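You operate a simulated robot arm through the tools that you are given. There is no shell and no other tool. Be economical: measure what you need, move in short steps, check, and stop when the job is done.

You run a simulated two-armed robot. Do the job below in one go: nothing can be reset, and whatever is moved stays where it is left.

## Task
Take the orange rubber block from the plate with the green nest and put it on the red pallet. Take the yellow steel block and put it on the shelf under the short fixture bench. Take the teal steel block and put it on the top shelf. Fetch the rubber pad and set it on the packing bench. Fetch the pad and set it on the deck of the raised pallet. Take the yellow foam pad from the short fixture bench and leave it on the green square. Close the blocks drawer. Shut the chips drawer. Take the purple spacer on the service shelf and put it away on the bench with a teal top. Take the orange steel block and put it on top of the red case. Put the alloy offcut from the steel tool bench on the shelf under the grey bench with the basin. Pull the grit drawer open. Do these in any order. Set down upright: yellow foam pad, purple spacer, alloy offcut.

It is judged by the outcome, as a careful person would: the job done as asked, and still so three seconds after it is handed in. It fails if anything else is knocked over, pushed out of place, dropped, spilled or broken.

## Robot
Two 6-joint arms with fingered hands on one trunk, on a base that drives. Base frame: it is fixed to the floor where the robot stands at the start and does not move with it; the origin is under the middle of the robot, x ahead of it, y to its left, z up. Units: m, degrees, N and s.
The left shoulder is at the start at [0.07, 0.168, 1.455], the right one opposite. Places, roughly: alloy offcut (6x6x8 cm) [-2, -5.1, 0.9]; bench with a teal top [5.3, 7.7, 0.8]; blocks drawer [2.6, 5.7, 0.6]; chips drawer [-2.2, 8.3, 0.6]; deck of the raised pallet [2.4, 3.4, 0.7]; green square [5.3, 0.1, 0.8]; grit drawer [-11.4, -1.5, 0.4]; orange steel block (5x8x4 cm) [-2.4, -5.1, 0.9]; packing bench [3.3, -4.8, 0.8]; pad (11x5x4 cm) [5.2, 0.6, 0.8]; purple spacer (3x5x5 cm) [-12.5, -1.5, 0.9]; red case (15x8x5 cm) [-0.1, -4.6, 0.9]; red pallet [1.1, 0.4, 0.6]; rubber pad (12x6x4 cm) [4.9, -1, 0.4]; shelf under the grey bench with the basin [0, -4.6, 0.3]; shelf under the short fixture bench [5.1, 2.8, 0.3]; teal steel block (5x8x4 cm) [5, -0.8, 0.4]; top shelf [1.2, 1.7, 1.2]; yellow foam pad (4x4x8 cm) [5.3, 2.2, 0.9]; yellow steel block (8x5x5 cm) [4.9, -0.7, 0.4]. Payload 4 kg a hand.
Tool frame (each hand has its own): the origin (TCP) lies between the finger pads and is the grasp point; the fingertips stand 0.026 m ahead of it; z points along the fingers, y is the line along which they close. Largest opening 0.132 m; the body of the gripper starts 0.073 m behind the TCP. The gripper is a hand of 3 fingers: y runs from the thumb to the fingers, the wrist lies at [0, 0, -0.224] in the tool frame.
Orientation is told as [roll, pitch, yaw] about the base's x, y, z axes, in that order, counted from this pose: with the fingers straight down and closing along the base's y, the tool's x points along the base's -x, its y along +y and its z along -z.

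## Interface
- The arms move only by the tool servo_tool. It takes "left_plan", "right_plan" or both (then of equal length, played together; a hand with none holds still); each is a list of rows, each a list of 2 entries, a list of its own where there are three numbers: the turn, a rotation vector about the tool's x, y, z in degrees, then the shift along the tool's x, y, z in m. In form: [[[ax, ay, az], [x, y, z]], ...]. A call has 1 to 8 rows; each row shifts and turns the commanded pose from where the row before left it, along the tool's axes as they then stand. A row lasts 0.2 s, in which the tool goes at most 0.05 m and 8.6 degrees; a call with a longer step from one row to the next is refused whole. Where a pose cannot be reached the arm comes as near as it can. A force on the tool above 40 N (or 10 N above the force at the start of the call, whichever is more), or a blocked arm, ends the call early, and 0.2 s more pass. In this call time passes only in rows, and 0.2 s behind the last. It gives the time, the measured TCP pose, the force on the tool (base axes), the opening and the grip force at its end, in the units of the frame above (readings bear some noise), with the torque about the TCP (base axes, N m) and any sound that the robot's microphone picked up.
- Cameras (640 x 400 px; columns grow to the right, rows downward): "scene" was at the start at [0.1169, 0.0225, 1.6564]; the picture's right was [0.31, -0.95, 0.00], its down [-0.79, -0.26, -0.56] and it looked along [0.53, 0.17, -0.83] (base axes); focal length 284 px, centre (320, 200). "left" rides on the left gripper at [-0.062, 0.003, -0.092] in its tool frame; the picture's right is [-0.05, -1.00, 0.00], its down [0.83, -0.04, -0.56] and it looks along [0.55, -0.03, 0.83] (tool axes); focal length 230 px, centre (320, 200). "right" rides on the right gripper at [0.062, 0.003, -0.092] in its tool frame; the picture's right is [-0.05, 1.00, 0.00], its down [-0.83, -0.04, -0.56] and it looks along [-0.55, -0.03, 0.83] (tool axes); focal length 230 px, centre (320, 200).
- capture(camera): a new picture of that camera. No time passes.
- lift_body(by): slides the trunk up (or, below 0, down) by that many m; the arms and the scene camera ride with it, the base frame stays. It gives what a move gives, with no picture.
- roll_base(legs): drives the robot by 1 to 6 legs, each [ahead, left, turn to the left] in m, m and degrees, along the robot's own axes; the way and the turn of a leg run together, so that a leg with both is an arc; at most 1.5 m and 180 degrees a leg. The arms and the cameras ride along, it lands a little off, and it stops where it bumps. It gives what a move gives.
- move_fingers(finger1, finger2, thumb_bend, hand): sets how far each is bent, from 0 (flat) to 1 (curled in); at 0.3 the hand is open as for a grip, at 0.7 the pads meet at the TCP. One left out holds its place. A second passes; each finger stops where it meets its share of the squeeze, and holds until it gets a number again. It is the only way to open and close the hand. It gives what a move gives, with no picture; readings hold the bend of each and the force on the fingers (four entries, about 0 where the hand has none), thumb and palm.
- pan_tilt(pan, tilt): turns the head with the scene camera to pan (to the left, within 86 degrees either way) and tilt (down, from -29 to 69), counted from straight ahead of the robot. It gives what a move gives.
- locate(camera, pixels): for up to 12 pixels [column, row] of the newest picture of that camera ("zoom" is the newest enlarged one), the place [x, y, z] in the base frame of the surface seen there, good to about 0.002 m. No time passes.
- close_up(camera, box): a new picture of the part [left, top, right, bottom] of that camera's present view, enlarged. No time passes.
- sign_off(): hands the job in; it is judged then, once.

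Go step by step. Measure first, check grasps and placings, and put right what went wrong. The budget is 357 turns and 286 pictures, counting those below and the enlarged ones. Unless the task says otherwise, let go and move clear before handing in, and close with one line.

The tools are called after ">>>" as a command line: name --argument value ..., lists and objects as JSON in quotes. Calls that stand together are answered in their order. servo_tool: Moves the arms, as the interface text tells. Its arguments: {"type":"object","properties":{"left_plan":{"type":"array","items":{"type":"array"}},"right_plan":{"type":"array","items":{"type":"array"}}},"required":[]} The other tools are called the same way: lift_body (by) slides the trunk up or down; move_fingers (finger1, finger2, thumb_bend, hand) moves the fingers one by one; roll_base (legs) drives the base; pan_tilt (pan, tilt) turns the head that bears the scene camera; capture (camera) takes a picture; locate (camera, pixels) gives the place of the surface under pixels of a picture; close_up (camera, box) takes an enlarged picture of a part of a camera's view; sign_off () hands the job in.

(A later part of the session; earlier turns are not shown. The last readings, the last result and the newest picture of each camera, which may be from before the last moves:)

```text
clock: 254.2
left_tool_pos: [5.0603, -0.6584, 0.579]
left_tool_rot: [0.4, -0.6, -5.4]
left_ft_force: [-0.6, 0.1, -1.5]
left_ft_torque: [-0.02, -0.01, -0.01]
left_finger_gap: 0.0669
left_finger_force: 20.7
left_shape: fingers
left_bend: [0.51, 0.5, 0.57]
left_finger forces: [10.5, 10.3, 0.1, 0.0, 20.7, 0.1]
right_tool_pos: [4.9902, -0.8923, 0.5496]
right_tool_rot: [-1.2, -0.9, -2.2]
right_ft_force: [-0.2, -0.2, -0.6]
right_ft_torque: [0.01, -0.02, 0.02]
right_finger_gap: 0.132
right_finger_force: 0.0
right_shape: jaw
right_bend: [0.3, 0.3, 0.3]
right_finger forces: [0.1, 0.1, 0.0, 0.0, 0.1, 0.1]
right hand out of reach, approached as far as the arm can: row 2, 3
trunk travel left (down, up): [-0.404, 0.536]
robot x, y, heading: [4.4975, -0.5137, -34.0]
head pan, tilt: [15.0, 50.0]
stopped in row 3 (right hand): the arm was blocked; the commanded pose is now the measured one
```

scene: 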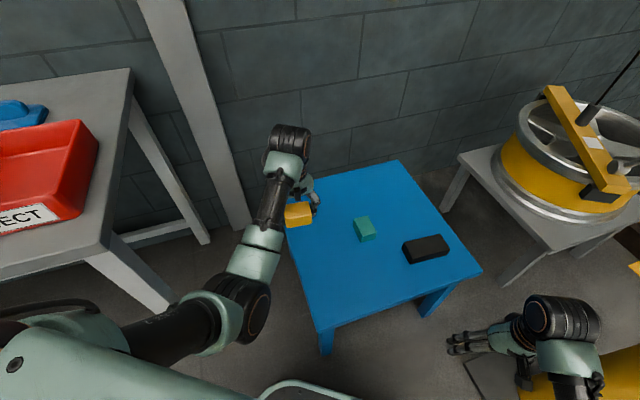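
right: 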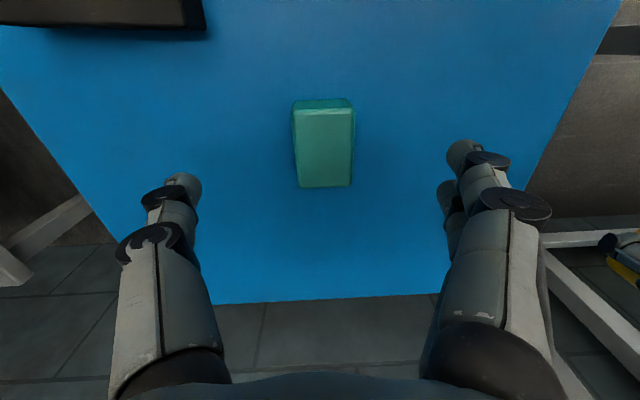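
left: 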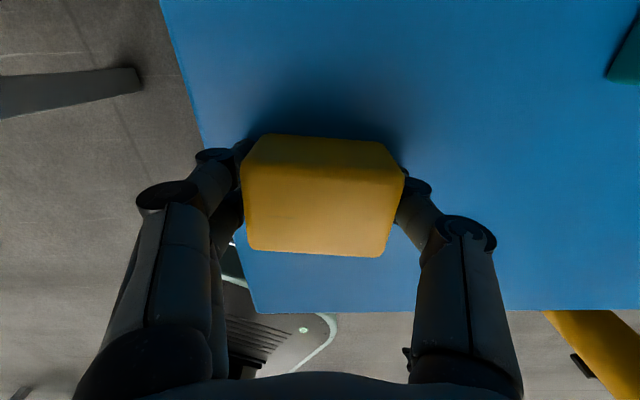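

The hands are crowding each other. I move the left hand up and to the left, then re-centre the right.

>>> servo_tool --left_plan '[[[0, 0, 0], [-0.01, 0.02, -0.03]], [[0, 0, 0], [-0.01, 0.03, -0.03]], [[0, 0, 0], [-0.01, 0.03, -0.03]], [[0, 0, 0], [-0.01, 0.03, -0.02]]]'

>>> servo_tool --right_plan '[[[-1.2, 0.9, -2.2], [0.0, 0.02, 0]], [[0, 0, 0], [0.0, 0.02, 0]], [[0, 0, 0], [0.0, 0.02, 0]]]'

>>> capture --camera "right"

>>> capture --camera "scene"

```text
clock: 255.2
left_tool_pos: [5.1596, -0.5824, 0.6172]
left_tool_rot: [0.2, -0.7, -5.4]
left_ft_force: [-0.8, 0.2, -2.4]
left_ft_torque: [0.02, -0.01, 0.0]
left_finger_gap: 0.0667
left_finger_force: 20.7
left_shape: fingers
left_bend: [0.51, 0.5, 0.57]
left_finger forces: [10.4, 10.4, 0.0, 0.0, 20.6, 0.0]
left hand out of reach, approached as far as the arm can: row 1, 2, 3, 4
right_tool_pos: [4.9897, -0.8928, 0.5485]
right_tool_rot: [-0.9, -0.6, -2.1]
right_ft_force: [-0.2, 0.1, -0.3]
right_ft_torque: [-0.04, -0.03, 0.02]
right_finger_gap: 0.132
right_finger_force: 0.1
right_shape: jaw
right_bend: [0.3, 0.3, 0.3]
right_finger forces: [0.0, 0.0, 0.0, 0.1, 0.0, 0.0]
trunk travel left (down, up): [-0.404, 0.536]
robot x, y, heading: [4.4964, -0.5118, -34.0]
head pan, tilt: [15.0, 50.0]
```

```text
clock: 256.2
left_tool_pos: [5.1595, -0.5829, 0.6158]
left_tool_rot: [0.2, -0.6, -5.3]
left_ft_force: [0.9, -0.5, -2.6]
left_ft_torque: [-0.01, -0.02, 0.02]
left_finger_gap: 0.0668
left_finger_force: 20.5
left_shape: fingers
left_bend: [0.51, 0.5, 0.57]
left_finger forces: [10.3, 10.3, 0.1, 0.0, 20.8, 0.1]
right_tool_pos: [4.9898, -0.8836, 0.5355]
right_tool_rot: [-0.7, 1.0, -1.2]
right_ft_force: [-0.1, -0.1, -0.3]
right_ft_torque: [0.0, -0.03, 0.01]
right_finger_gap: 0.1318
right_finger_force: 0.0
right_shape: jaw
right_bend: [0.3, 0.3, 0.3]
right_finger forces: [0.0, 0.0, 0.0, 0.1, 0.0, 0.0]
right hand out of reach, approached as far as the arm can: row 2, 3
trunk travel left (down, up): [-0.404, 0.536]
robot x, y, heading: [4.4944, -0.5131, -34.0]
head pan, tilt: [15.0, 50.0]
stopped in row 3 (right hand): the arm was blocked; the commanded pose is now the measured one
```

```text
217 pictures are left
```

right: 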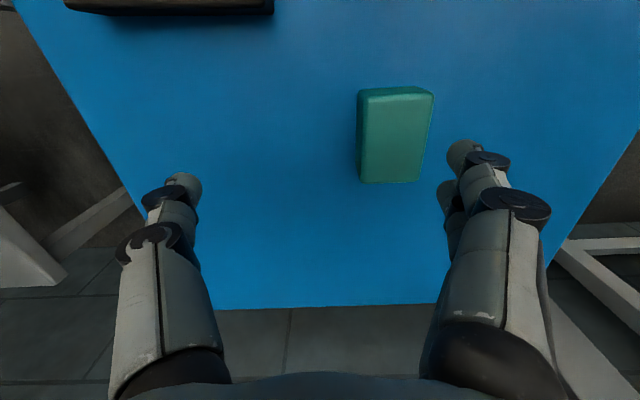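

```text
216 pictures are left
```

scene: 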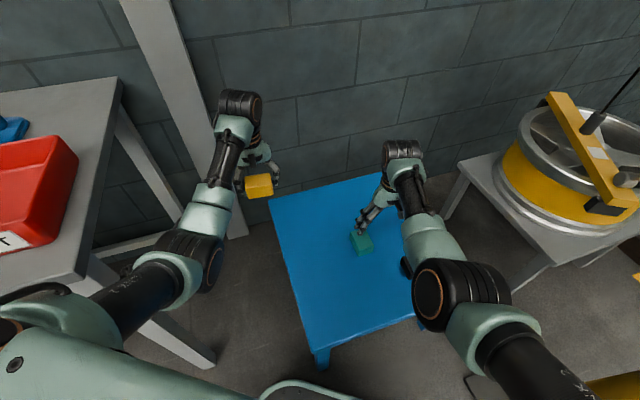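

The right arm is near full stretch and reluctant. I test inward motion toward the shoulder with small steps.

>>> servo_tool --right_plan '[[[0, 0, 0], [0.012, 0.004, -0.004]], [[0, 0, 0], [0.012, 0.004, -0.004]], [[0, 0, 0], [0.012, 0.004, -0.004]], [[0, 0, 0], [0.012, 0.004, -0.004]]]'

```text
clock: 257.4
left_tool_pos: [5.1596, -0.5821, 0.6157]
left_tool_rot: [0.3, -0.5, -5.4]
left_ft_force: [-0.2, 0.3, -2.0]
left_ft_torque: [0.0, -0.01, 0.01]
left_finger_gap: 0.0665
left_finger_force: 20.4
left_shape: fingers
left_bend: [0.51, 0.5, 0.57]
left_finger forces: [10.3, 10.2, 0.0, 0.0, 20.7, 0.0]
right_tool_pos: [4.9325, -0.9383, 0.5568]
right_tool_rot: [-5.3, 1.5, -4.6]
right_ft_force: [-0.2, 0.6, -0.4]
right_ft_torque: [-0.03, 0.0, -0.03]
right_finger_gap: 0.1321
right_finger_force: 0.0
right_shape: jaw
right_bend: [0.3, 0.3, 0.3]
right_finger forces: [0.0, 0.1, 0.1, 0.0, 0.0, 0.1]
right hand out of reach, approached as far as the arm can: row 3, 4
trunk travel left (down, up): [-0.404, 0.536]
robot x, y, heading: [4.4964, -0.5112, -33.9]
head pan, tilt: [15.0, 50.0]
stopped in row 4 (right hand): the arm was blocked; the commanded pose is now the measured one
```

>>> capture --camera "scene"

>>> locate --camera "scene" --pixels '[[440, 290], [470, 285], [430, 240], [410, 170], [540, 370], [480, 330], [405, 150], [205, 255], [190, 300], [300, 390], [415, 268]]'

```text
215 pictures are left
```

scene: 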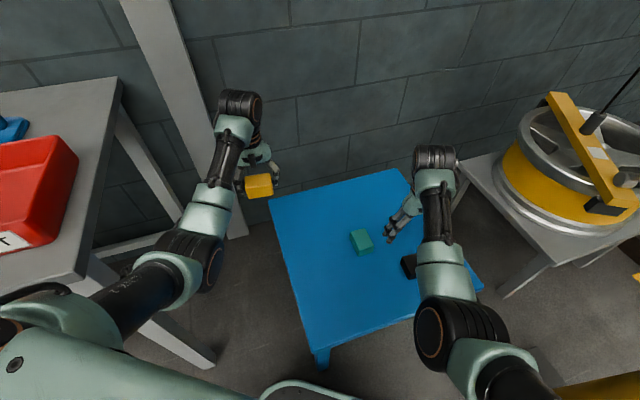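

```text
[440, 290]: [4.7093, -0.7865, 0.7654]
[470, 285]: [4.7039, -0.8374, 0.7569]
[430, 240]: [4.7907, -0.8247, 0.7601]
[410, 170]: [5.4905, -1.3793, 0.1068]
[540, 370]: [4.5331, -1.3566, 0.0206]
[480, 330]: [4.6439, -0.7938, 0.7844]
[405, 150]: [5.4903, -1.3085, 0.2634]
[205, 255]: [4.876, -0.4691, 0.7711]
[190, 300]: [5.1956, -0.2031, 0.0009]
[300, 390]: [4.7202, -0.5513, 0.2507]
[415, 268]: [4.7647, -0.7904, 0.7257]
```

The arms dislike reaching with the hands twisted inboard. I'll realign instead: back off, face +x squarely, and approach so the hands stay straight.

>>> roll_base --legs '[[-0.48, 0, 0], [0, 0, 34]]'

>>> servo_tool --left_plan '[[[0, 0, 7.5], [0, 0, 0]], [[0, 0, 7.5], [0, 0, 0]], [[0, 0, 7.5], [0, 0, 0]], [[0, 0, 6], [0, 0, 0]]]' --right_plan '[[[-2, -0.7, 7.5], [0, 0, 0]], [[-3, -0.7, 7.5], [0, 0, 0]], [[0, 0, 7.5], [0, 0, 0]], [[0, 0, 6.5], [0, 0, 0]]]'

>>> pan_tilt --pan 0 --tilt 45

>>> capture --camera "scene"

```text
clock: 261.9
left_tool_pos: [4.6755, 0.0765, 0.6158]
left_tool_rot: [0.3, -0.6, 29.1]
left_ft_force: [0.3, -1.0, -2.4]
left_ft_torque: [0.0, -0.01, -0.03]
left_finger_gap: 0.0667
left_finger_force: 20.9
left_shape: fingers
left_bend: [0.51, 0.5, 0.57]
left_finger forces: [10.4, 10.2, 0.0, 0.0, 20.7, 0.1]
right_tool_pos: [4.6875, -0.3462, 0.5563]
right_tool_rot: [-5.2, 1.7, 30.1]
right_ft_force: [0.1, -0.1, -0.3]
right_ft_torque: [0.01, 0.03, 0.02]
right_finger_gap: 0.1318
right_finger_force: 0.1
right_shape: jaw
right_bend: [0.3, 0.3, 0.3]
right_finger forces: [0.0, 0.1, 0.0, 0.0, 0.0, 0.0]
trunk travel left (down, up): [-0.404, 0.536]
robot x, y, heading: [4.0911, -0.2447, 0.7]
head pan, tilt: [15.0, 50.0]
```

```text
clock: 262.9
left_tool_pos: [4.6754, 0.0751, 0.6154]
left_tool_rot: [0.6, -0.4, 0.6]
left_ft_force: [0.0, 0.4, -1.7]
left_ft_torque: [0.01, 0.04, -0.02]
left_finger_gap: 0.0668
left_finger_force: 20.9
left_shape: fingers
left_bend: [0.51, 0.5, 0.57]
left_finger forces: [10.3, 10.3, 0.0, 0.0, 20.7, 0.0]
right_tool_pos: [4.688, -0.3463, 0.5546]
right_tool_rot: [-0.2, -0.7, 1.0]
right_ft_force: [-0.5, 0.1, 0.1]
right_ft_torque: [-0.01, 0.03, 0.0]
right_finger_gap: 0.1321
right_finger_force: 0.1
right_shape: jaw
right_bend: [0.3, 0.3, 0.3]
right_finger forces: [0.1, 0.0, 0.1, 0.0, 0.1, 0.0]
trunk travel left (down, up): [-0.404, 0.536]
robot x, y, heading: [4.0887, -0.2458, 0.5]
head pan, tilt: [15.0, 50.0]
```

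```text
clock: 263.7
left_tool_pos: [4.6758, 0.0752, 0.6161]
left_tool_rot: [0.6, -0.5, 0.6]
left_ft_force: [0.2, 0.2, -3.8]
left_ft_torque: [-0.01, -0.04, -0.02]
left_finger_gap: 0.0666
left_finger_force: 20.8
left_shape: fingers
left_bend: [0.51, 0.5, 0.57]
left_finger forces: [10.5, 10.3, 0.0, 0.0, 20.7, 0.0]
right_tool_pos: [4.6885, -0.3466, 0.5563]
right_tool_rot: [-0.1, -0.7, 1.2]
right_ft_force: [-0.2, -0.4, -0.4]
right_ft_torque: [0.0, 0.01, 0.0]
right_finger_gap: 0.1323
right_finger_force: 0.2
right_shape: jaw
right_bend: [0.3, 0.3, 0.3]
right_finger forces: [0.0, 0.1, 0.0, 0.0, 0.0, 0.1]
trunk travel left (down, up): [-0.404, 0.536]
robot x, y, heading: [4.0931, -0.2401, 0.4]
head pan, tilt: [0.0, 45.0]
```

```text
214 pictures are left
```

scene: 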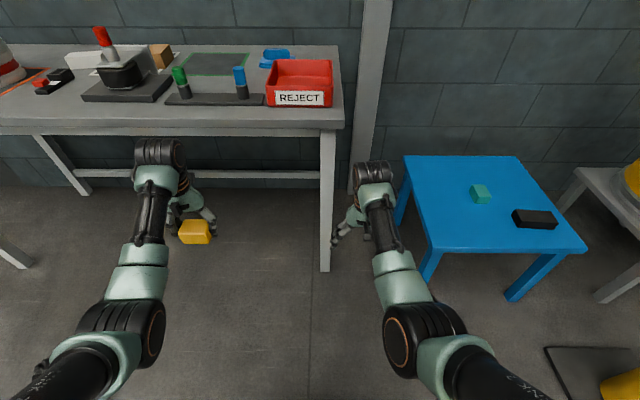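

A comfortable symmetric pose. I shift the hands sideways (left 15 cm inboard, right 10 cm outboard), then strafe to line up the right hand with the teal block.

>>> servo_tool --left_plan '[[[0, 0, 0], [0, -0.03, 0]], [[0, 0, 0], [0, -0.03, 0]], [[0, 0, 0], [0, -0.03, 0]], [[0, 0, 0], [0, -0.03, 0]], [[0, 0, 0], [0, -0.03, 0]]]' --right_plan '[[[0, 0, 0], [0, -0.02, 0]], [[0, 0, 0], [0, -0.02, 0]], [[0, 0, 0], [0, -0.02, 0]], [[0, 0, 0], [0, -0.02, 0]], [[0, 0, 0], [0, -0.02, 0]]]'

>>> roll_base --legs '[[0, -0.39, 0]]'

```text
clock: 264.9
left_tool_pos: [4.6798, -0.0754, 0.6114]
left_tool_rot: [0.5, -0.4, 0.8]
left_ft_force: [0.7, 0.4, -2.6]
left_ft_torque: [0.01, 0.03, 0.01]
left_finger_gap: 0.0664
left_finger_force: 20.3
left_shape: fingers
left_bend: [0.51, 0.5, 0.57]
left_finger forces: [10.4, 10.3, 0.0, 0.1, 20.8, 0.0]
left hand out of reach, approached as far as the arm can: row 1
right_tool_pos: [4.6899, -0.4508, 0.5569]
right_tool_rot: [0.0, -0.8, 1.2]
right_ft_force: [-0.6, 0.2, 0.7]
right_ft_torque: [-0.02, -0.02, 0.03]
right_finger_gap: 0.132
right_finger_force: 0.1
right_shape: jaw
right_bend: [0.3, 0.3, 0.3]
right_finger forces: [0.1, 0.1, 0.0, 0.0, 0.0, 0.1]
trunk travel left (down, up): [-0.404, 0.536]
robot x, y, heading: [4.0928, -0.2451, 0.9]
head pan, tilt: [0.0, 45.0]
```

```text
clock: 267.3
left_tool_pos: [4.6837, -0.4597, 0.6106]
left_tool_rot: [0.5, -0.5, 0.7]
left_ft_force: [-0.4, 0.0, -2.1]
left_ft_torque: [0.0, -0.01, 0.01]
left_finger_gap: 0.0668
left_finger_force: 21.2
left_shape: fingers
left_bend: [0.51, 0.5, 0.57]
left_finger forces: [10.5, 10.3, 0.1, 0.1, 20.7, 0.0]
right_tool_pos: [4.6954, -0.8324, 0.5577]
right_tool_rot: [-0.1, -0.7, 1.0]
right_ft_force: [0.5, 0.3, -0.3]
right_ft_torque: [-0.01, 0.0, -0.03]
right_finger_gap: 0.1322
right_finger_force: 0.1
right_shape: jaw
right_bend: [0.3, 0.3, 0.3]
right_finger forces: [0.0, 0.0, 0.1, 0.0, 0.0, 0.0]
trunk travel left (down, up): [-0.404, 0.536]
robot x, y, heading: [4.0932, -0.6279, 0.2]
head pan, tilt: [0.0, 45.0]
```

Lined up. I roll forward 0.295 m.

>>> roll_base --legs '[[0.295, 0, 0]]'

>>> capture --camera "right"

```text
clock: 269.4
left_tool_pos: [4.9818, -0.4523, 0.6098]
left_tool_rot: [0.5, -0.5, 1.0]
left_ft_force: [0.6, 0.5, -2.1]
left_ft_torque: [-0.02, 0.01, -0.02]
left_finger_gap: 0.0669
left_finger_force: 20.6
left_shape: fingers
left_bend: [0.51, 0.5, 0.57]
left_finger forces: [10.4, 10.3, 0.1, 0.0, 20.6, 0.0]
right_tool_pos: [4.9967, -0.8262, 0.5556]
right_tool_rot: [-0.1, -0.7, 1.4]
right_ft_force: [0.0, 0.3, 0.0]
right_ft_torque: [0.02, 0.0, -0.01]
right_finger_gap: 0.1321
right_finger_force: 0.1
right_shape: jaw
right_bend: [0.3, 0.3, 0.3]
right_finger forces: [0.0, 0.0, 0.1, 0.0, 0.0, 0.1]
trunk travel left (down, up): [-0.404, 0.536]
robot x, y, heading: [4.3971, -0.6272, 1.0]
head pan, tilt: [0.0, 45.0]
```

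```text
213 pictures are left
```

right: 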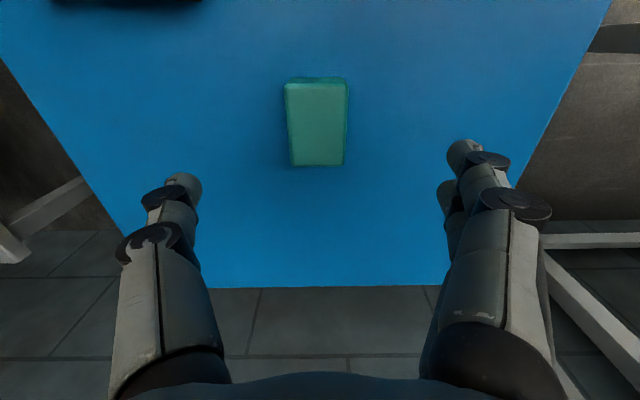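

Right hand is centred on the teal block. I lower 0.103 m and grip.

>>> lift_body --by -0.102

>>> move_fingers --hand "right" --finger1 0.7 --finger2 0.7 --thumb_bend 0.7

>>> capture --camera "right"

```text
clock: 270.7
left_tool_pos: [4.9816, -0.4518, 0.5087]
left_tool_rot: [0.6, -0.4, 1.0]
left_ft_force: [-0.2, -0.5, -1.6]
left_ft_torque: [0.01, -0.01, -0.01]
left_finger_gap: 0.0668
left_finger_force: 21.1
left_shape: fingers
left_bend: [0.51, 0.5, 0.57]
left_finger forces: [10.4, 10.2, 0.1, 0.0, 20.7, 0.0]
right_tool_pos: [4.9954, -0.8253, 0.4567]
right_tool_rot: [0.0, -0.7, 1.4]
right_ft_force: [-0.3, 0.3, -0.3]
right_ft_torque: [0.0, -0.01, -0.01]
right_finger_gap: 0.1322
right_finger_force: 0.0
right_shape: jaw
right_bend: [0.3, 0.3, 0.3]
right_finger forces: [0.0, 0.0, 0.0, 0.0, 0.1, 0.0]
trunk travel left (down, up): [-0.302, 0.638]
robot x, y, heading: [4.3915, -0.6222, 0.6]
head pan, tilt: [0.0, 45.0]
```

```text
clock: 271.7
left_tool_pos: [4.9829, -0.4519, 0.5093]
left_tool_rot: [0.7, -0.4, 1.0]
left_ft_force: [0.6, -0.3, -2.3]
left_ft_torque: [-0.02, -0.02, -0.02]
left_finger_gap: 0.0667
left_finger_force: 20.4
left_shape: fingers
left_bend: [0.51, 0.5, 0.57]
left_finger forces: [10.3, 10.3, 0.0, 0.0, 20.8, 0.1]
right_tool_pos: [4.9958, -0.8259, 0.4548]
right_tool_rot: [-0.1, -0.8, 1.4]
right_ft_force: [0.3, 0.0, 0.2]
right_ft_torque: [-0.01, -0.03, 0.01]
right_finger_gap: 0.0479
right_finger_force: 18.8
right_shape: fingers
right_bend: [0.57, 0.57, 0.61]
right_finger forces: [9.3, 9.3, 0.0, 0.1, 18.7, 0.0]
trunk travel left (down, up): [-0.302, 0.638]
robot x, y, heading: [4.3921, -0.6306, 1.0]
head pan, tilt: [0.0, 45.0]
```

```text
212 pictures are left
```

right: 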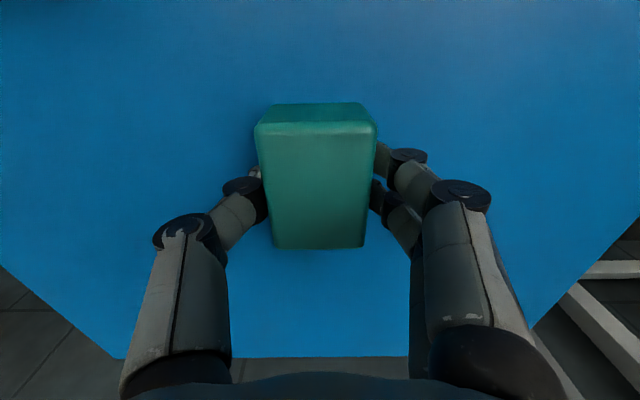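

Teal is gripped (gap 0.048). I raise the trunk, back off and strafe left along the aisle toward the short fixture bench.

>>> lift_body --by 0.4

>>> roll_base --legs '[[-0.38, 0, -1], [0, 1.5, 0], [0, 1.3, 0]]'

>>> pan_tilt --pan 0 --tilt 30

>>> capture --camera "scene"

```text
clock: 275.5
left_tool_pos: [4.9827, -0.4525, 0.9087]
left_tool_rot: [0.6, -0.4, 1.0]
left_ft_force: [-0.5, 0.2, -2.8]
left_ft_torque: [0.0, 0.0, -0.02]
left_finger_gap: 0.0668
left_finger_force: 20.8
left_shape: fingers
left_bend: [0.51, 0.5, 0.57]
left_finger forces: [10.5, 10.2, 0.0, 0.1, 20.6, 0.0]
right_tool_pos: [4.996, -0.8258, 0.8554]
right_tool_rot: [-0.1, -0.8, 1.4]
right_ft_force: [0.2, 0.3, -2.7]
right_ft_torque: [0.01, -0.01, -0.01]
right_finger_gap: 0.0479
right_finger_force: 18.5
right_shape: fingers
right_bend: [0.57, 0.57, 0.61]
right_finger forces: [9.3, 9.4, 0.1, 0.0, 18.7, 0.0]
trunk travel left (down, up): [-0.702, 0.238]
robot x, y, heading: [4.394, -0.623, 1.1]
head pan, tilt: [0.0, 45.0]
```

```text
clock: 291.2
left_tool_pos: [4.6388, 2.3623, 0.9085]
left_tool_rot: [0.6, -0.3, -0.3]
left_ft_force: [0.1, 0.0, -2.6]
left_ft_torque: [0.0, -0.04, 0.0]
left_finger_gap: 0.0666
left_finger_force: 20.6
left_shape: fingers
left_bend: [0.51, 0.5, 0.57]
left_finger forces: [10.4, 10.3, 0.0, 0.0, 20.7, 0.0]
right_tool_pos: [4.6438, 1.9879, 0.8554]
right_tool_rot: [-0.2, -0.7, 0.2]
right_ft_force: [0.0, 0.0, -4.0]
right_ft_torque: [0.01, 0.03, 0.0]
right_finger_gap: 0.0478
right_finger_force: 19.2
right_shape: fingers
right_bend: [0.57, 0.57, 0.61]
right_finger forces: [9.2, 9.4, 0.0, 0.0, 18.8, 0.0]
trunk travel left (down, up): [-0.702, 0.238]
robot x, y, heading: [4.0463, 2.201, -0.1]
head pan, tilt: [0.0, 45.0]
```

```text
clock: 292.0
left_tool_pos: [4.6387, 2.3617, 0.9091]
left_tool_rot: [0.6, -0.5, -0.2]
left_ft_force: [-0.4, -0.5, -1.3]
left_ft_torque: [0.0, 0.02, 0.03]
left_finger_gap: 0.0663
left_finger_force: 20.6
left_shape: fingers
left_bend: [0.51, 0.5, 0.57]
left_finger forces: [10.4, 10.2, 0.0, 0.0, 20.7, 0.1]
right_tool_pos: [4.6433, 1.9872, 0.8556]
right_tool_rot: [0.0, -0.7, 0.3]
right_ft_force: [1.3, 1.2, -3.0]
right_ft_torque: [-0.01, 0.0, 0.02]
right_finger_gap: 0.0476
right_finger_force: 18.7
right_shape: fingers
right_bend: [0.57, 0.57, 0.61]
right_finger forces: [9.3, 9.4, 0.1, 0.0, 18.6, 0.1]
trunk travel left (down, up): [-0.702, 0.238]
robot x, y, heading: [4.0451, 2.2003, -0.5]
head pan, tilt: [0.0, 30.0]
```

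```text
211 pictures are left
```

scene: 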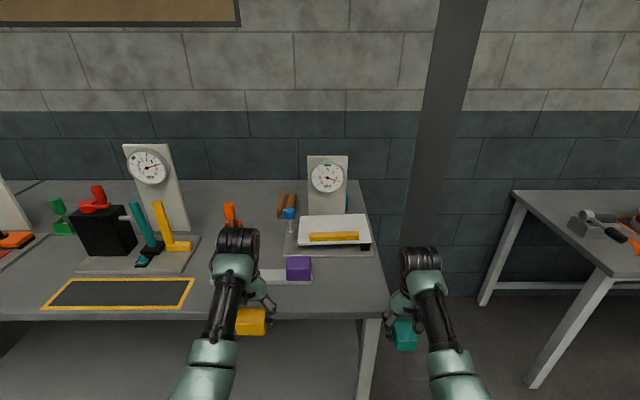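

The fixture bench is ahead, with its lower shelf visible at (200,350). I look lower to measure the shelf, and zoom in for the foam pad.

>>> locate --camera "scene" --pixels '[[333, 237], [335, 260], [330, 225], [100, 350], [300, 350], [370, 310], [120, 310], [290, 207], [300, 268], [230, 215], [160, 245], [60, 187]]'

>>> close_up --camera "scene" --box '[240, 140, 400, 300]'

>>> pan_tilt --pan 10 --tilt 45

>>> capture --camera "scene"

```text
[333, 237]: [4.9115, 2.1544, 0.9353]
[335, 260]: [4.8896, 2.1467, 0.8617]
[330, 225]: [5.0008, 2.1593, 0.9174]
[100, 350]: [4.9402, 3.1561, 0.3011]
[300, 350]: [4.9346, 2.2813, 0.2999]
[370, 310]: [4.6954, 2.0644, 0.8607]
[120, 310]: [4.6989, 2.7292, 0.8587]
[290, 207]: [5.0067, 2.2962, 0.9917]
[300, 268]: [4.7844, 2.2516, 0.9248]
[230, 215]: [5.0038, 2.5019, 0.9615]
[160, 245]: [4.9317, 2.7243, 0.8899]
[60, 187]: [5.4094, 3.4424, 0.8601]
```

```text
2.50 times, centred on (320, 220) of scene
```

zoom: 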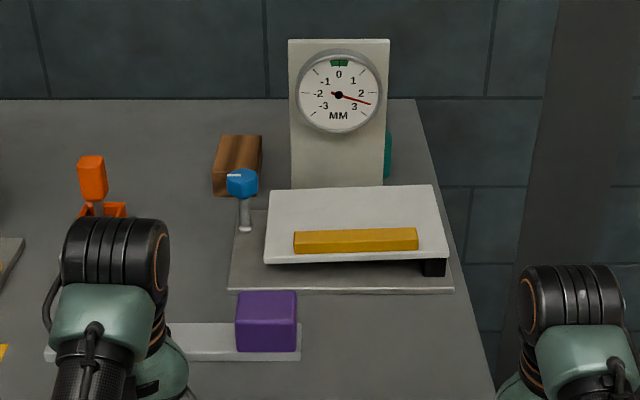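

```text
clock: 292.8
left_tool_pos: [4.6385, 2.3617, 0.9075]
left_tool_rot: [0.6, -0.4, -0.3]
left_ft_force: [-0.8, -0.3, -2.2]
left_ft_torque: [0.01, 0.01, 0.0]
left_finger_gap: 0.0663
left_finger_force: 20.3
left_shape: fingers
left_bend: [0.51, 0.5, 0.57]
left_finger forces: [10.4, 10.2, 0.1, 0.1, 20.7, 0.0]
right_tool_pos: [4.6442, 1.9879, 0.8538]
right_tool_rot: [-0.1, -0.7, 0.2]
right_ft_force: [0.2, 0.6, -2.9]
right_ft_torque: [0.0, -0.01, 0.0]
right_finger_gap: 0.0477
right_finger_force: 18.6
right_shape: fingers
right_bend: [0.57, 0.57, 0.61]
right_finger forces: [9.3, 9.4, 0.1, 0.1, 18.7, 0.1]
trunk travel left (down, up): [-0.702, 0.238]
robot x, y, heading: [4.0479, 2.1979, -0.2]
head pan, tilt: [10.0, 45.0]
```

```text
209 pictures are left
```

scene: 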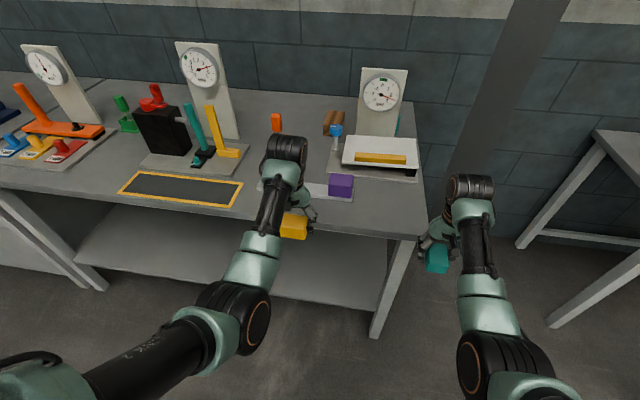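

>>> locate --camera "scene" --pixels '[[200, 270], [330, 300], [340, 285], [350, 250], [120, 225], [385, 300], [90, 275], [320, 240], [300, 215], [110, 262]]'

>>> lift_body --by 0.2

>>> pan_tilt --pan 0 --tilt 30

>>> close_up --camera "scene" --box '[220, 120, 420, 300]'

```text
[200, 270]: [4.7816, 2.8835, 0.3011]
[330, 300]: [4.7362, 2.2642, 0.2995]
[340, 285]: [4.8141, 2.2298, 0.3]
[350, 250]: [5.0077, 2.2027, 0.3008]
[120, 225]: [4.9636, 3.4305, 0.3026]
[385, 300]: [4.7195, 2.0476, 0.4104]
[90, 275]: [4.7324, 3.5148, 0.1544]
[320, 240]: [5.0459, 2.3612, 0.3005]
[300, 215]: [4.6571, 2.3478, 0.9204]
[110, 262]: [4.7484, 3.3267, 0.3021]
```

```text
clock: 294.9
left_tool_pos: [4.6386, 2.3622, 1.1081]
left_tool_rot: [0.5, -0.3, -0.2]
left_ft_force: [-0.3, -0.2, -1.7]
left_ft_torque: [-0.02, 0.0, 0.02]
left_finger_gap: 0.0666
left_finger_force: 21.0
left_shape: fingers
left_bend: [0.51, 0.5, 0.57]
left_finger forces: [10.3, 10.2, 0.0, 0.0, 20.7, 0.1]
right_tool_pos: [4.643, 1.9867, 1.0545]
right_tool_rot: [-0.2, -0.7, 0.2]
right_ft_force: [0.8, -0.5, -3.0]
right_ft_torque: [-0.02, -0.03, -0.01]
right_finger_gap: 0.0475
right_finger_force: 18.4
right_shape: fingers
right_bend: [0.57, 0.57, 0.61]
right_finger forces: [9.3, 9.4, 0.1, 0.0, 18.7, 0.0]
trunk travel left (down, up): [-0.902, 0.038]
robot x, y, heading: [4.0468, 2.2041, -0.3]
head pan, tilt: [10.0, 45.0]
```

```text
clock: 295.7
left_tool_pos: [4.639, 2.3612, 1.1093]
left_tool_rot: [0.6, -0.4, -0.3]
left_ft_force: [-0.6, -0.4, -1.9]
left_ft_torque: [-0.01, 0.0, -0.01]
left_finger_gap: 0.0664
left_finger_force: 21.0
left_shape: fingers
left_bend: [0.51, 0.5, 0.57]
left_finger forces: [10.4, 10.3, 0.1, 0.0, 20.8, 0.0]
right_tool_pos: [4.6445, 1.988, 1.0553]
right_tool_rot: [0.0, -0.6, 0.2]
right_ft_force: [-0.8, -0.1, -3.9]
right_ft_torque: [0.04, 0.0, 0.0]
right_finger_gap: 0.0479
right_finger_force: 19.2
right_shape: fingers
right_bend: [0.57, 0.57, 0.61]
right_finger forces: [9.2, 9.4, 0.0, 0.0, 18.7, 0.0]
trunk travel left (down, up): [-0.902, 0.038]
robot x, y, heading: [4.0464, 2.2047, -0.5]
head pan, tilt: [0.0, 30.0]
```

```text
2.22 times, centred on (320, 210) of scene
```

zoom: 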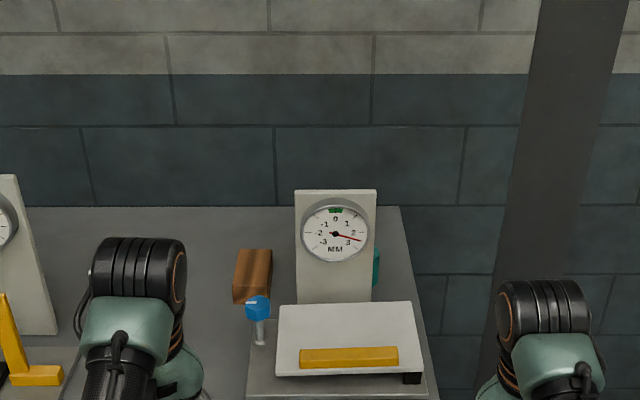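

The shelf surface is z=0.30 with its front edge at x≈4.73, and the bench top is at 0.86. I raise the right hand relative to the left, back off, align at y≈2.7 and lower the trunk.

>>> servo_tool --right_plan '[[[0, 0, 0], [0, 0, -0.03]], [[0, 0, 0], [0, 0, -0.03]], [[0, 0, 0], [0, 0, -0.03]], [[0, 0, 0], [0, 0, -0.03]]]'

>>> roll_base --legs '[[-0.2, 0, 0.4], [0, 0.34, 0]]'

>>> lift_body --by -0.4

>>> lift_body --by -0.32

>>> pan_tilt --pan 15 --tilt 30

>>> capture --camera "scene"

```text
clock: 296.7
left_tool_pos: [4.6404, 2.3613, 1.1085]
left_tool_rot: [0.6, -0.4, -0.3]
left_ft_force: [0.9, 0.0, -2.5]
left_ft_torque: [-0.01, -0.01, -0.01]
left_finger_gap: 0.0668
left_finger_force: 20.6
left_shape: fingers
left_bend: [0.51, 0.5, 0.57]
left_finger forces: [10.4, 10.3, 0.0, 0.1, 20.7, 0.1]
right_tool_pos: [4.6734, 1.9928, 1.1495]
right_tool_rot: [-0.1, -0.6, 0.1]
right_ft_force: [0.8, 0.2, -3.3]
right_ft_torque: [-0.03, 0.02, 0.01]
right_finger_gap: 0.0478
right_finger_force: 18.7
right_shape: fingers
right_bend: [0.57, 0.57, 0.61]
right_finger forces: [9.2, 9.4, 0.0, 0.0, 18.7, 0.0]
right hand out of reach, approached as far as the arm can: row 3, 4
trunk travel left (down, up): [-0.902, 0.038]
robot x, y, heading: [4.048, 2.2025, -0.2]
head pan, tilt: [0.0, 30.0]
```

```text
clock: 300.1
left_tool_pos: [4.4329, 2.6917, 1.1085]
left_tool_rot: [0.6, -0.5, -0.5]
left_ft_force: [0.4, -0.2, -1.3]
left_ft_torque: [0.05, 0.03, 0.01]
left_finger_gap: 0.0668
left_finger_force: 20.8
left_shape: fingers
left_bend: [0.51, 0.5, 0.57]
left_finger forces: [10.4, 10.3, 0.0, 0.0, 20.8, 0.0]
right_tool_pos: [4.4651, 2.3238, 1.15]
right_tool_rot: [0.0, -0.7, 0.0]
right_ft_force: [-0.1, 0.1, -3.1]
right_ft_torque: [0.02, -0.02, -0.03]
right_finger_gap: 0.0476
right_finger_force: 18.8
right_shape: fingers
right_bend: [0.57, 0.57, 0.61]
right_finger forces: [9.4, 9.3, 0.0, 0.0, 18.8, 0.1]
trunk travel left (down, up): [-0.902, 0.038]
robot x, y, heading: [3.8429, 2.5382, -0.7]
head pan, tilt: [0.0, 30.0]
```

```text
clock: 304.0
left_tool_pos: [4.4327, 2.6935, 0.708]
left_tool_rot: [0.6, -0.3, -0.5]
left_ft_force: [-0.6, -1.0, -2.7]
left_ft_torque: [0.01, -0.03, 0.01]
left_finger_gap: 0.0667
left_finger_force: 20.6
left_shape: fingers
left_bend: [0.51, 0.5, 0.57]
left_finger forces: [10.5, 10.3, 0.0, 0.1, 20.7, 0.0]
right_tool_pos: [4.4637, 2.3258, 0.7489]
right_tool_rot: [-0.1, -0.6, 0.0]
right_ft_force: [0.5, -0.5, -3.1]
right_ft_torque: [-0.01, 0.0, 0.05]
right_finger_gap: 0.0477
right_finger_force: 18.9
right_shape: fingers
right_bend: [0.57, 0.57, 0.61]
right_finger forces: [9.2, 9.5, 0.1, 0.0, 18.8, 0.1]
trunk travel left (down, up): [-0.502, 0.438]
robot x, y, heading: [3.8416, 2.5346, -0.8]
head pan, tilt: [0.0, 30.0]
```

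```text
clock: 307.1
left_tool_pos: [4.4323, 2.694, 0.3893]
left_tool_rot: [0.6, -0.4, -0.6]
left_ft_force: [0.2, -0.2, -2.2]
left_ft_torque: [0.0, 0.01, 0.04]
left_finger_gap: 0.0665
left_finger_force: 20.4
left_shape: fingers
left_bend: [0.51, 0.5, 0.57]
left_finger forces: [10.5, 10.2, 0.0, 0.0, 20.7, 0.0]
right_tool_pos: [4.4645, 2.3252, 0.4289]
right_tool_rot: [-0.2, -0.7, -0.2]
right_ft_force: [0.5, -0.7, -2.5]
right_ft_torque: [0.01, -0.02, 0.03]
right_finger_gap: 0.0477
right_finger_force: 18.9
right_shape: fingers
right_bend: [0.57, 0.57, 0.61]
right_finger forces: [9.3, 9.4, 0.0, 0.0, 18.8, 0.1]
trunk travel left (down, up): [-0.182, 0.758]
robot x, y, heading: [3.8379, 2.539, -0.6]
head pan, tilt: [0.0, 30.0]
```

```text
clock: 307.9
left_tool_pos: [4.4328, 2.6939, 0.3881]
left_tool_rot: [0.6, -0.4, -0.4]
left_ft_force: [0.5, -0.1, -2.4]
left_ft_torque: [-0.03, 0.03, 0.06]
left_finger_gap: 0.0665
left_finger_force: 20.7
left_shape: fingers
left_bend: [0.51, 0.5, 0.57]
left_finger forces: [10.5, 10.3, 0.1, 0.0, 20.7, 0.0]
right_tool_pos: [4.4646, 2.3256, 0.4296]
right_tool_rot: [-0.2, -0.7, -0.1]
right_ft_force: [-0.5, 0.5, -3.4]
right_ft_torque: [0.02, -0.02, 0.02]
right_finger_gap: 0.048
right_finger_force: 19.2
right_shape: fingers
right_bend: [0.57, 0.57, 0.61]
right_finger forces: [9.3, 9.5, 0.1, 0.0, 18.8, 0.1]
trunk travel left (down, up): [-0.182, 0.758]
robot x, y, heading: [3.8396, 2.5383, -0.7]
head pan, tilt: [15.0, 30.0]
```

```text
207 pictures are left
```

scene: 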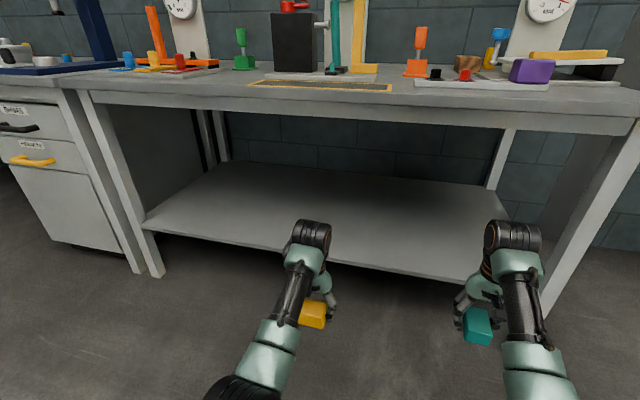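

The yellow block is ready to go onto the shelf, and the foam pad is visible by the blue knob near (490,50). I check the apron's lower edge, then roll in.

>>> locate --camera "scene" --pixels '[[350, 122], [350, 115], [220, 110], [500, 130], [310, 230], [515, 228], [350, 262], [492, 50], [490, 60]]'

>>> roll_base --legs '[[0.2, 0, 0.7]]'

>>> capture --camera "scene"

```text
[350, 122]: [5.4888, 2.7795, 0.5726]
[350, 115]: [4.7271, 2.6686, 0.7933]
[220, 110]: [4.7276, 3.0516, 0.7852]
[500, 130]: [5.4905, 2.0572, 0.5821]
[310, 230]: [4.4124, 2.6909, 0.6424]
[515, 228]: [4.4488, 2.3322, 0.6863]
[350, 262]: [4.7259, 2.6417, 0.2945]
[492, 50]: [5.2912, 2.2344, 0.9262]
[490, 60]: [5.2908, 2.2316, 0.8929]
```

```text
clock: 309.5
left_tool_pos: [4.6294, 2.699, 0.3884]
left_tool_rot: [0.6, -0.3, 0.2]
left_ft_force: [-0.1, -0.2, -2.6]
left_ft_torque: [0.01, -0.03, -0.04]
left_finger_gap: 0.0666
left_finger_force: 20.7
left_shape: fingers
left_bend: [0.51, 0.5, 0.57]
left_finger forces: [10.5, 10.3, 0.0, 0.0, 20.7, 0.0]
right_tool_pos: [4.6662, 2.3312, 0.4295]
right_tool_rot: [-0.1, -0.6, 0.6]
right_ft_force: [-0.9, -0.2, -3.4]
right_ft_torque: [0.0, -0.02, 0.01]
right_finger_gap: 0.0478
right_finger_force: 19.4
right_shape: fingers
right_bend: [0.57, 0.57, 0.61]
right_finger forces: [9.3, 9.4, 0.0, 0.0, 18.9, 0.0]
trunk travel left (down, up): [-0.182, 0.758]
robot x, y, heading: [4.0385, 2.5392, 0.0]
head pan, tilt: [15.0, 30.0]
```

```text
206 pictures are left
```

scene: 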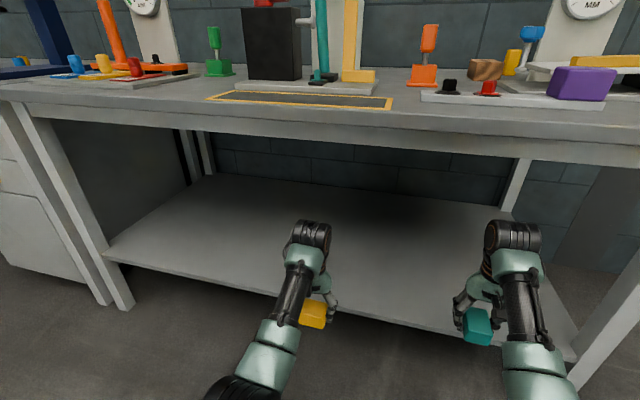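

Clearances are good (apron at 0.785, wrists at 0.69). I roll 0.2 m further in.

>>> roll_base --legs '[[0.2, 0, 0]]'

>>> servo_tool --left_plan '[[[0, 0, 0], [0, 0, 0.02]], [[0, 0, 0], [0, 0, 0.015]], [[0, 0, 0], [0, 0, 0.01]], [[0, 0, 0], [0, 0, 0.005]]]'

>>> capture --camera "left"

```text
clock: 311.1
left_tool_pos: [4.8306, 2.699, 0.3881]
left_tool_rot: [0.6, -0.4, 0.1]
left_ft_force: [-0.4, 1.3, -1.9]
left_ft_torque: [0.02, 0.0, 0.01]
left_finger_gap: 0.0666
left_finger_force: 20.6
left_shape: fingers
left_bend: [0.51, 0.5, 0.57]
left_finger forces: [10.5, 10.3, 0.0, 0.1, 20.7, 0.1]
right_tool_pos: [4.8669, 2.332, 0.4286]
right_tool_rot: [-0.1, -0.6, 0.6]
right_ft_force: [-0.1, 0.2, -3.7]
right_ft_torque: [0.0, -0.02, 0.02]
right_finger_gap: 0.0475
right_finger_force: 19.3
right_shape: fingers
right_bend: [0.57, 0.57, 0.61]
right_finger forces: [9.3, 9.5, 0.0, 0.0, 18.8, 0.1]
trunk travel left (down, up): [-0.182, 0.758]
robot x, y, heading: [4.2411, 2.5344, 0.2]
head pan, tilt: [15.0, 30.0]
```

```text
clock: 312.1
left_tool_pos: [4.8317, 2.7001, 0.3388]
left_tool_rot: [0.6, -0.4, 0.1]
left_ft_force: [-0.4, 0.4, -1.1]
left_ft_torque: [-0.02, 0.0, 0.0]
left_finger_gap: 0.0666
left_finger_force: 20.5
left_shape: fingers
left_bend: [0.51, 0.5, 0.57]
left_finger forces: [10.5, 10.3, 0.0, 0.0, 20.6, 0.1]
right_tool_pos: [4.8682, 2.3308, 0.43]
right_tool_rot: [-0.2, -0.7, 0.7]
right_ft_force: [-0.4, -0.2, -3.1]
right_ft_torque: [-0.01, -0.01, 0.0]
right_finger_gap: 0.0477
right_finger_force: 19.2
right_shape: fingers
right_bend: [0.57, 0.57, 0.61]
right_finger forces: [9.3, 9.6, 0.0, 0.1, 18.7, 0.1]
trunk travel left (down, up): [-0.182, 0.758]
robot x, y, heading: [4.2435, 2.5367, 0.2]
head pan, tilt: [15.0, 30.0]
```

```text
205 pictures are left
```

left: 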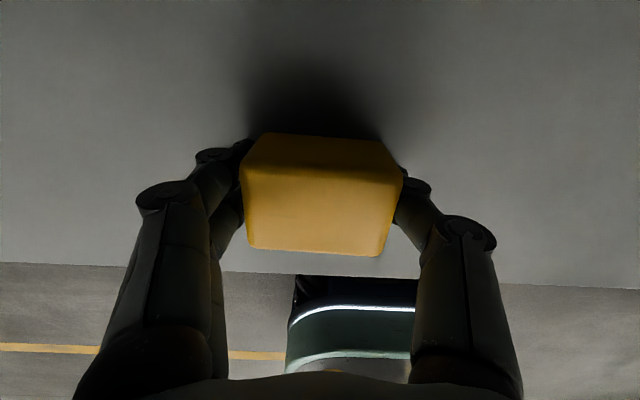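

>>> servo_tool --left_plan '[[[0, 0, 0], [0, 0, 0.003]], [[0, 0, 0], [0, 0, 0.003]]]'

```text
clock: 312.7
left_tool_pos: [4.8314, 2.6997, 0.3336]
left_tool_rot: [0.6, -0.5, 0.1]
left_ft_force: [-0.1, -1.4, 1.1]
left_ft_torque: [0.08, -0.03, 0.02]
left_finger_gap: 0.0667
left_finger_force: 20.2
left_shape: fingers
left_bend: [0.51, 0.5, 0.57]
left_finger forces: [10.5, 10.3, 0.0, 0.0, 21.0, 0.0]
right_tool_pos: [4.8666, 2.3314, 0.4296]
right_tool_rot: [-0.1, -0.6, 0.6]
right_ft_force: [0.1, -0.9, -2.8]
right_ft_torque: [-0.02, -0.02, 0.0]
right_finger_gap: 0.0477
right_finger_force: 18.5
right_shape: fingers
right_bend: [0.57, 0.57, 0.61]
right_finger forces: [9.3, 9.6, 0.1, 0.0, 18.8, 0.0]
trunk travel left (down, up): [-0.182, 0.758]
robot x, y, heading: [4.2416, 2.5357, -0.1]
head pan, tilt: [15.0, 30.0]
```

Light contact reached. I release, lift the hand slightly and back out.

>>> move_fingers --hand "left" --finger1 0.3 --finger2 0.3 --thumb_bend 0.3

>>> servo_tool --left_plan '[[[0, 0, 0], [0, 0, -0.03]], [[0, 0, 0], [0, 0, -0.03]]]'

>>> capture --camera "left"

```text
clock: 313.7
left_tool_pos: [4.8314, 2.7009, 0.3327]
left_tool_rot: [0.6, -0.5, 0.1]
left_ft_force: [0.0, 0.8, 0.8]
left_ft_torque: [0.01, 0.0, 0.01]
left_finger_gap: 0.1339
left_finger_force: 0.0
left_shape: fingers
left_bend: [0.3, 0.3, 0.3]
left_finger forces: [0.0, 0.1, 0.1, 0.0, 0.0, 0.1]
right_tool_pos: [4.8675, 2.3303, 0.4309]
right_tool_rot: [-0.2, -0.6, 0.7]
right_ft_force: [0.2, -0.9, -2.3]
right_ft_torque: [-0.01, -0.01, -0.02]
right_finger_gap: 0.0478
right_finger_force: 19.1
right_shape: fingers
right_bend: [0.57, 0.57, 0.61]
right_finger forces: [9.3, 9.5, 0.0, 0.0, 18.7, 0.0]
trunk travel left (down, up): [-0.182, 0.758]
robot x, y, heading: [4.2394, 2.5369, -0.1]
head pan, tilt: [15.0, 30.0]
```

```text
clock: 314.3
left_tool_pos: [4.8327, 2.7002, 0.3952]
left_tool_rot: [0.7, -0.4, 0.1]
left_ft_force: [0.2, 0.2, -0.6]
left_ft_torque: [0.03, -0.02, 0.02]
left_finger_gap: 0.1342
left_finger_force: 0.0
left_shape: fingers
left_bend: [0.3, 0.3, 0.3]
left_finger forces: [0.1, 0.1, 0.0, 0.0, 0.0, 0.0]
right_tool_pos: [4.8675, 2.3315, 0.4299]
right_tool_rot: [-0.1, -0.6, 0.7]
right_ft_force: [-0.3, -0.2, -2.7]
right_ft_torque: [0.04, -0.02, 0.03]
right_finger_gap: 0.0476
right_finger_force: 18.9
right_shape: fingers
right_bend: [0.57, 0.57, 0.61]
right_finger forces: [9.4, 9.5, 0.0, 0.1, 18.8, 0.0]
trunk travel left (down, up): [-0.182, 0.758]
robot x, y, heading: [4.2408, 2.539, 0.1]
head pan, tilt: [15.0, 30.0]
```

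```text
204 pictures are left
```

left: 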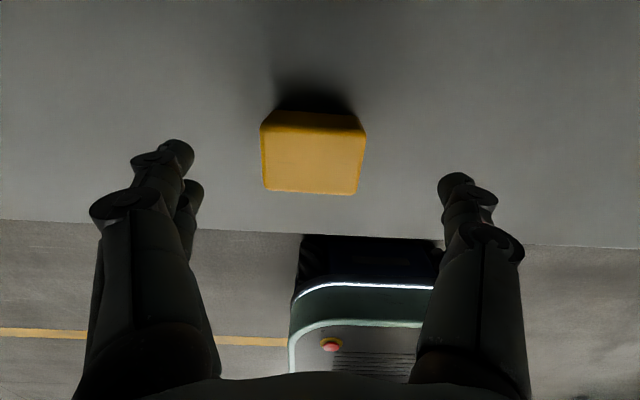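

Yellow is on the shelf. I back out, raise the trunk, and survey the foam pad's surroundings.

>>> roll_base --legs '[[-0.5, 0, 0]]'

>>> lift_body --by 0.4

>>> lift_body --by 0.35

>>> pan_tilt --pan -15 --tilt 30

>>> capture --camera "scene"

```text
clock: 317.3
left_tool_pos: [4.3365, 2.6961, 0.3942]
left_tool_rot: [0.6, -0.3, -0.7]
left_ft_force: [0.3, 0.2, -0.1]
left_ft_torque: [0.0, 0.0, 0.0]
left_finger_gap: 0.1341
left_finger_force: 0.0
left_shape: fingers
left_bend: [0.3, 0.3, 0.3]
left_finger forces: [0.0, 0.0, 0.0, 0.0, 0.1, 0.0]
right_tool_pos: [4.365, 2.3254, 0.43]
right_tool_rot: [-0.1, -0.8, -0.3]
right_ft_force: [-0.1, -0.2, -3.2]
right_ft_torque: [0.01, 0.0, -0.02]
right_finger_gap: 0.0477
right_finger_force: 18.8
right_shape: fingers
right_bend: [0.57, 0.57, 0.61]
right_finger forces: [9.2, 9.5, 0.1, 0.0, 18.8, 0.0]
trunk travel left (down, up): [-0.182, 0.758]
robot x, y, heading: [3.7404, 2.5388, -0.9]
head pan, tilt: [15.0, 30.0]
```

```text
clock: 321.1
left_tool_pos: [4.3362, 2.6957, 0.7933]
left_tool_rot: [0.6, -0.4, -0.8]
left_ft_force: [0.4, 0.1, 0.1]
left_ft_torque: [-0.05, 0.04, 0.03]
left_finger_gap: 0.1339
left_finger_force: 0.0
left_shape: fingers
left_bend: [0.3, 0.3, 0.3]
left_finger forces: [0.0, 0.1, 0.1, 0.2, 0.0, 0.0]
right_tool_pos: [4.3646, 2.3249, 0.8294]
right_tool_rot: [-0.1, -0.6, -0.3]
right_ft_force: [0.1, -0.8, -2.7]
right_ft_torque: [0.01, -0.02, -0.01]
right_finger_gap: 0.0477
right_finger_force: 19.1
right_shape: fingers
right_bend: [0.57, 0.57, 0.61]
right_finger forces: [9.4, 9.4, 0.1, 0.1, 18.9, 0.0]
trunk travel left (down, up): [-0.582, 0.358]
robot x, y, heading: [3.7395, 2.5373, -0.7]
head pan, tilt: [15.0, 30.0]
```

```text
clock: 324.5
left_tool_pos: [4.3361, 2.6945, 1.1429]
left_tool_rot: [0.6, -0.4, -0.7]
left_ft_force: [0.9, 0.5, -0.5]
left_ft_torque: [0.0, -0.01, 0.0]
left_finger_gap: 0.1339
left_finger_force: 0.0
left_shape: fingers
left_bend: [0.3, 0.3, 0.3]
left_finger forces: [0.1, 0.0, 0.0, 0.0, 0.0, 0.1]
right_tool_pos: [4.3646, 2.3257, 1.1797]
right_tool_rot: [-0.2, -0.6, -0.3]
right_ft_force: [0.3, -0.2, -2.6]
right_ft_torque: [0.03, -0.03, 0.0]
right_finger_gap: 0.0477
right_finger_force: 18.6
right_shape: fingers
right_bend: [0.57, 0.57, 0.61]
right_finger forces: [9.2, 9.6, 0.1, 0.1, 18.8, 0.1]
trunk travel left (down, up): [-0.932, 0.008]
robot x, y, heading: [3.7382, 2.5399, -0.8]
head pan, tilt: [15.0, 30.0]
```

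```text
clock: 325.5
left_tool_pos: [4.3357, 2.6944, 1.1444]
left_tool_rot: [0.6, -0.4, -0.7]
left_ft_force: [-0.2, 0.8, -1.0]
left_ft_torque: [-0.01, 0.01, 0.03]
left_finger_gap: 0.1341
left_finger_force: 0.1
left_shape: fingers
left_bend: [0.3, 0.3, 0.3]
left_finger forces: [0.0, 0.0, 0.1, 0.1, 0.0, 0.0]
right_tool_pos: [4.3649, 2.3256, 1.1801]
right_tool_rot: [-0.1, -0.7, -0.3]
right_ft_force: [-0.5, -0.7, -2.9]
right_ft_torque: [0.02, -0.01, 0.03]
right_finger_gap: 0.0479
right_finger_force: 19.0
right_shape: fingers
right_bend: [0.57, 0.57, 0.61]
right_finger forces: [9.3, 9.5, 0.1, 0.0, 18.9, 0.0]
trunk travel left (down, up): [-0.932, 0.008]
robot x, y, heading: [3.7401, 2.5462, -0.6]
head pan, tilt: [-15.0, 30.0]
```

```text
203 pictures are left
```

scene: 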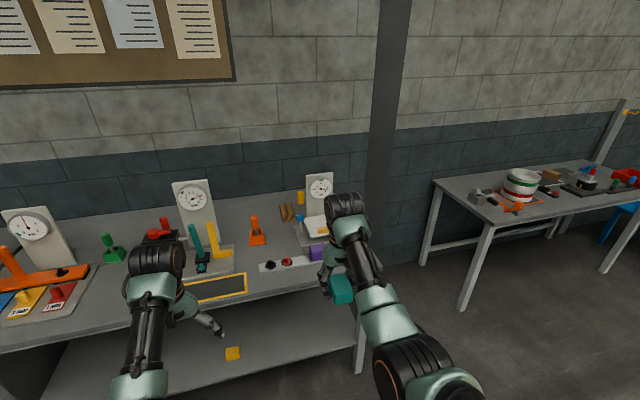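

The yellow block is seen on the shelf at (233,352). I zoom at the foam pad near (301,198).

>>> close_up --camera "scene" --box '[250, 160, 350, 270]'

>>> locate --camera "zoom" --pixels '[[320, 130], [320, 140], [310, 180]]'

```text
3.64 times, centred on (300, 215) of scene
```

zoom: 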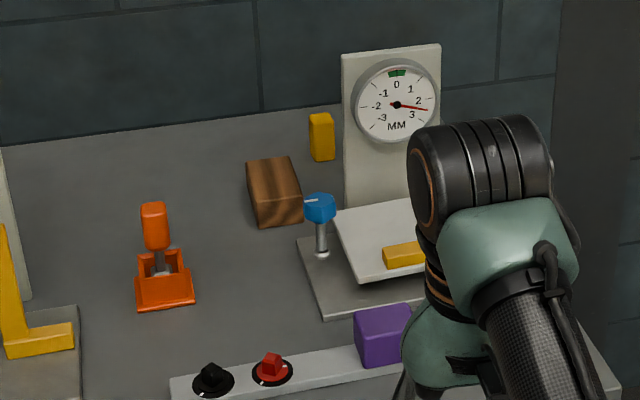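

```text
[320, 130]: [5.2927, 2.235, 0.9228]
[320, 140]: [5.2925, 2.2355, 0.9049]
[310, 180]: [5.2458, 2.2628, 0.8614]
```

>>> locate --camera "zoom" --pixels '[[322, 117], [312, 135], [334, 135], [345, 60], [344, 150], [400, 45], [275, 170], [320, 205], [270, 220], [300, 210], [155, 210], [345, 200]]'

```text
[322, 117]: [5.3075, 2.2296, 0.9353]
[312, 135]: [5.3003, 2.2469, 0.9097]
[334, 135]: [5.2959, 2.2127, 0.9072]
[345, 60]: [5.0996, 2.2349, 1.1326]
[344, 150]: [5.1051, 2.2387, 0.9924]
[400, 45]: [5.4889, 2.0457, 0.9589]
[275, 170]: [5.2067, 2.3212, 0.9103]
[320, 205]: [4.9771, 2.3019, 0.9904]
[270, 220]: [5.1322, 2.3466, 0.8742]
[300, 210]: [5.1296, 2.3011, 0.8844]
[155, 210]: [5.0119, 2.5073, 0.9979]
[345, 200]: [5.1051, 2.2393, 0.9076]
```

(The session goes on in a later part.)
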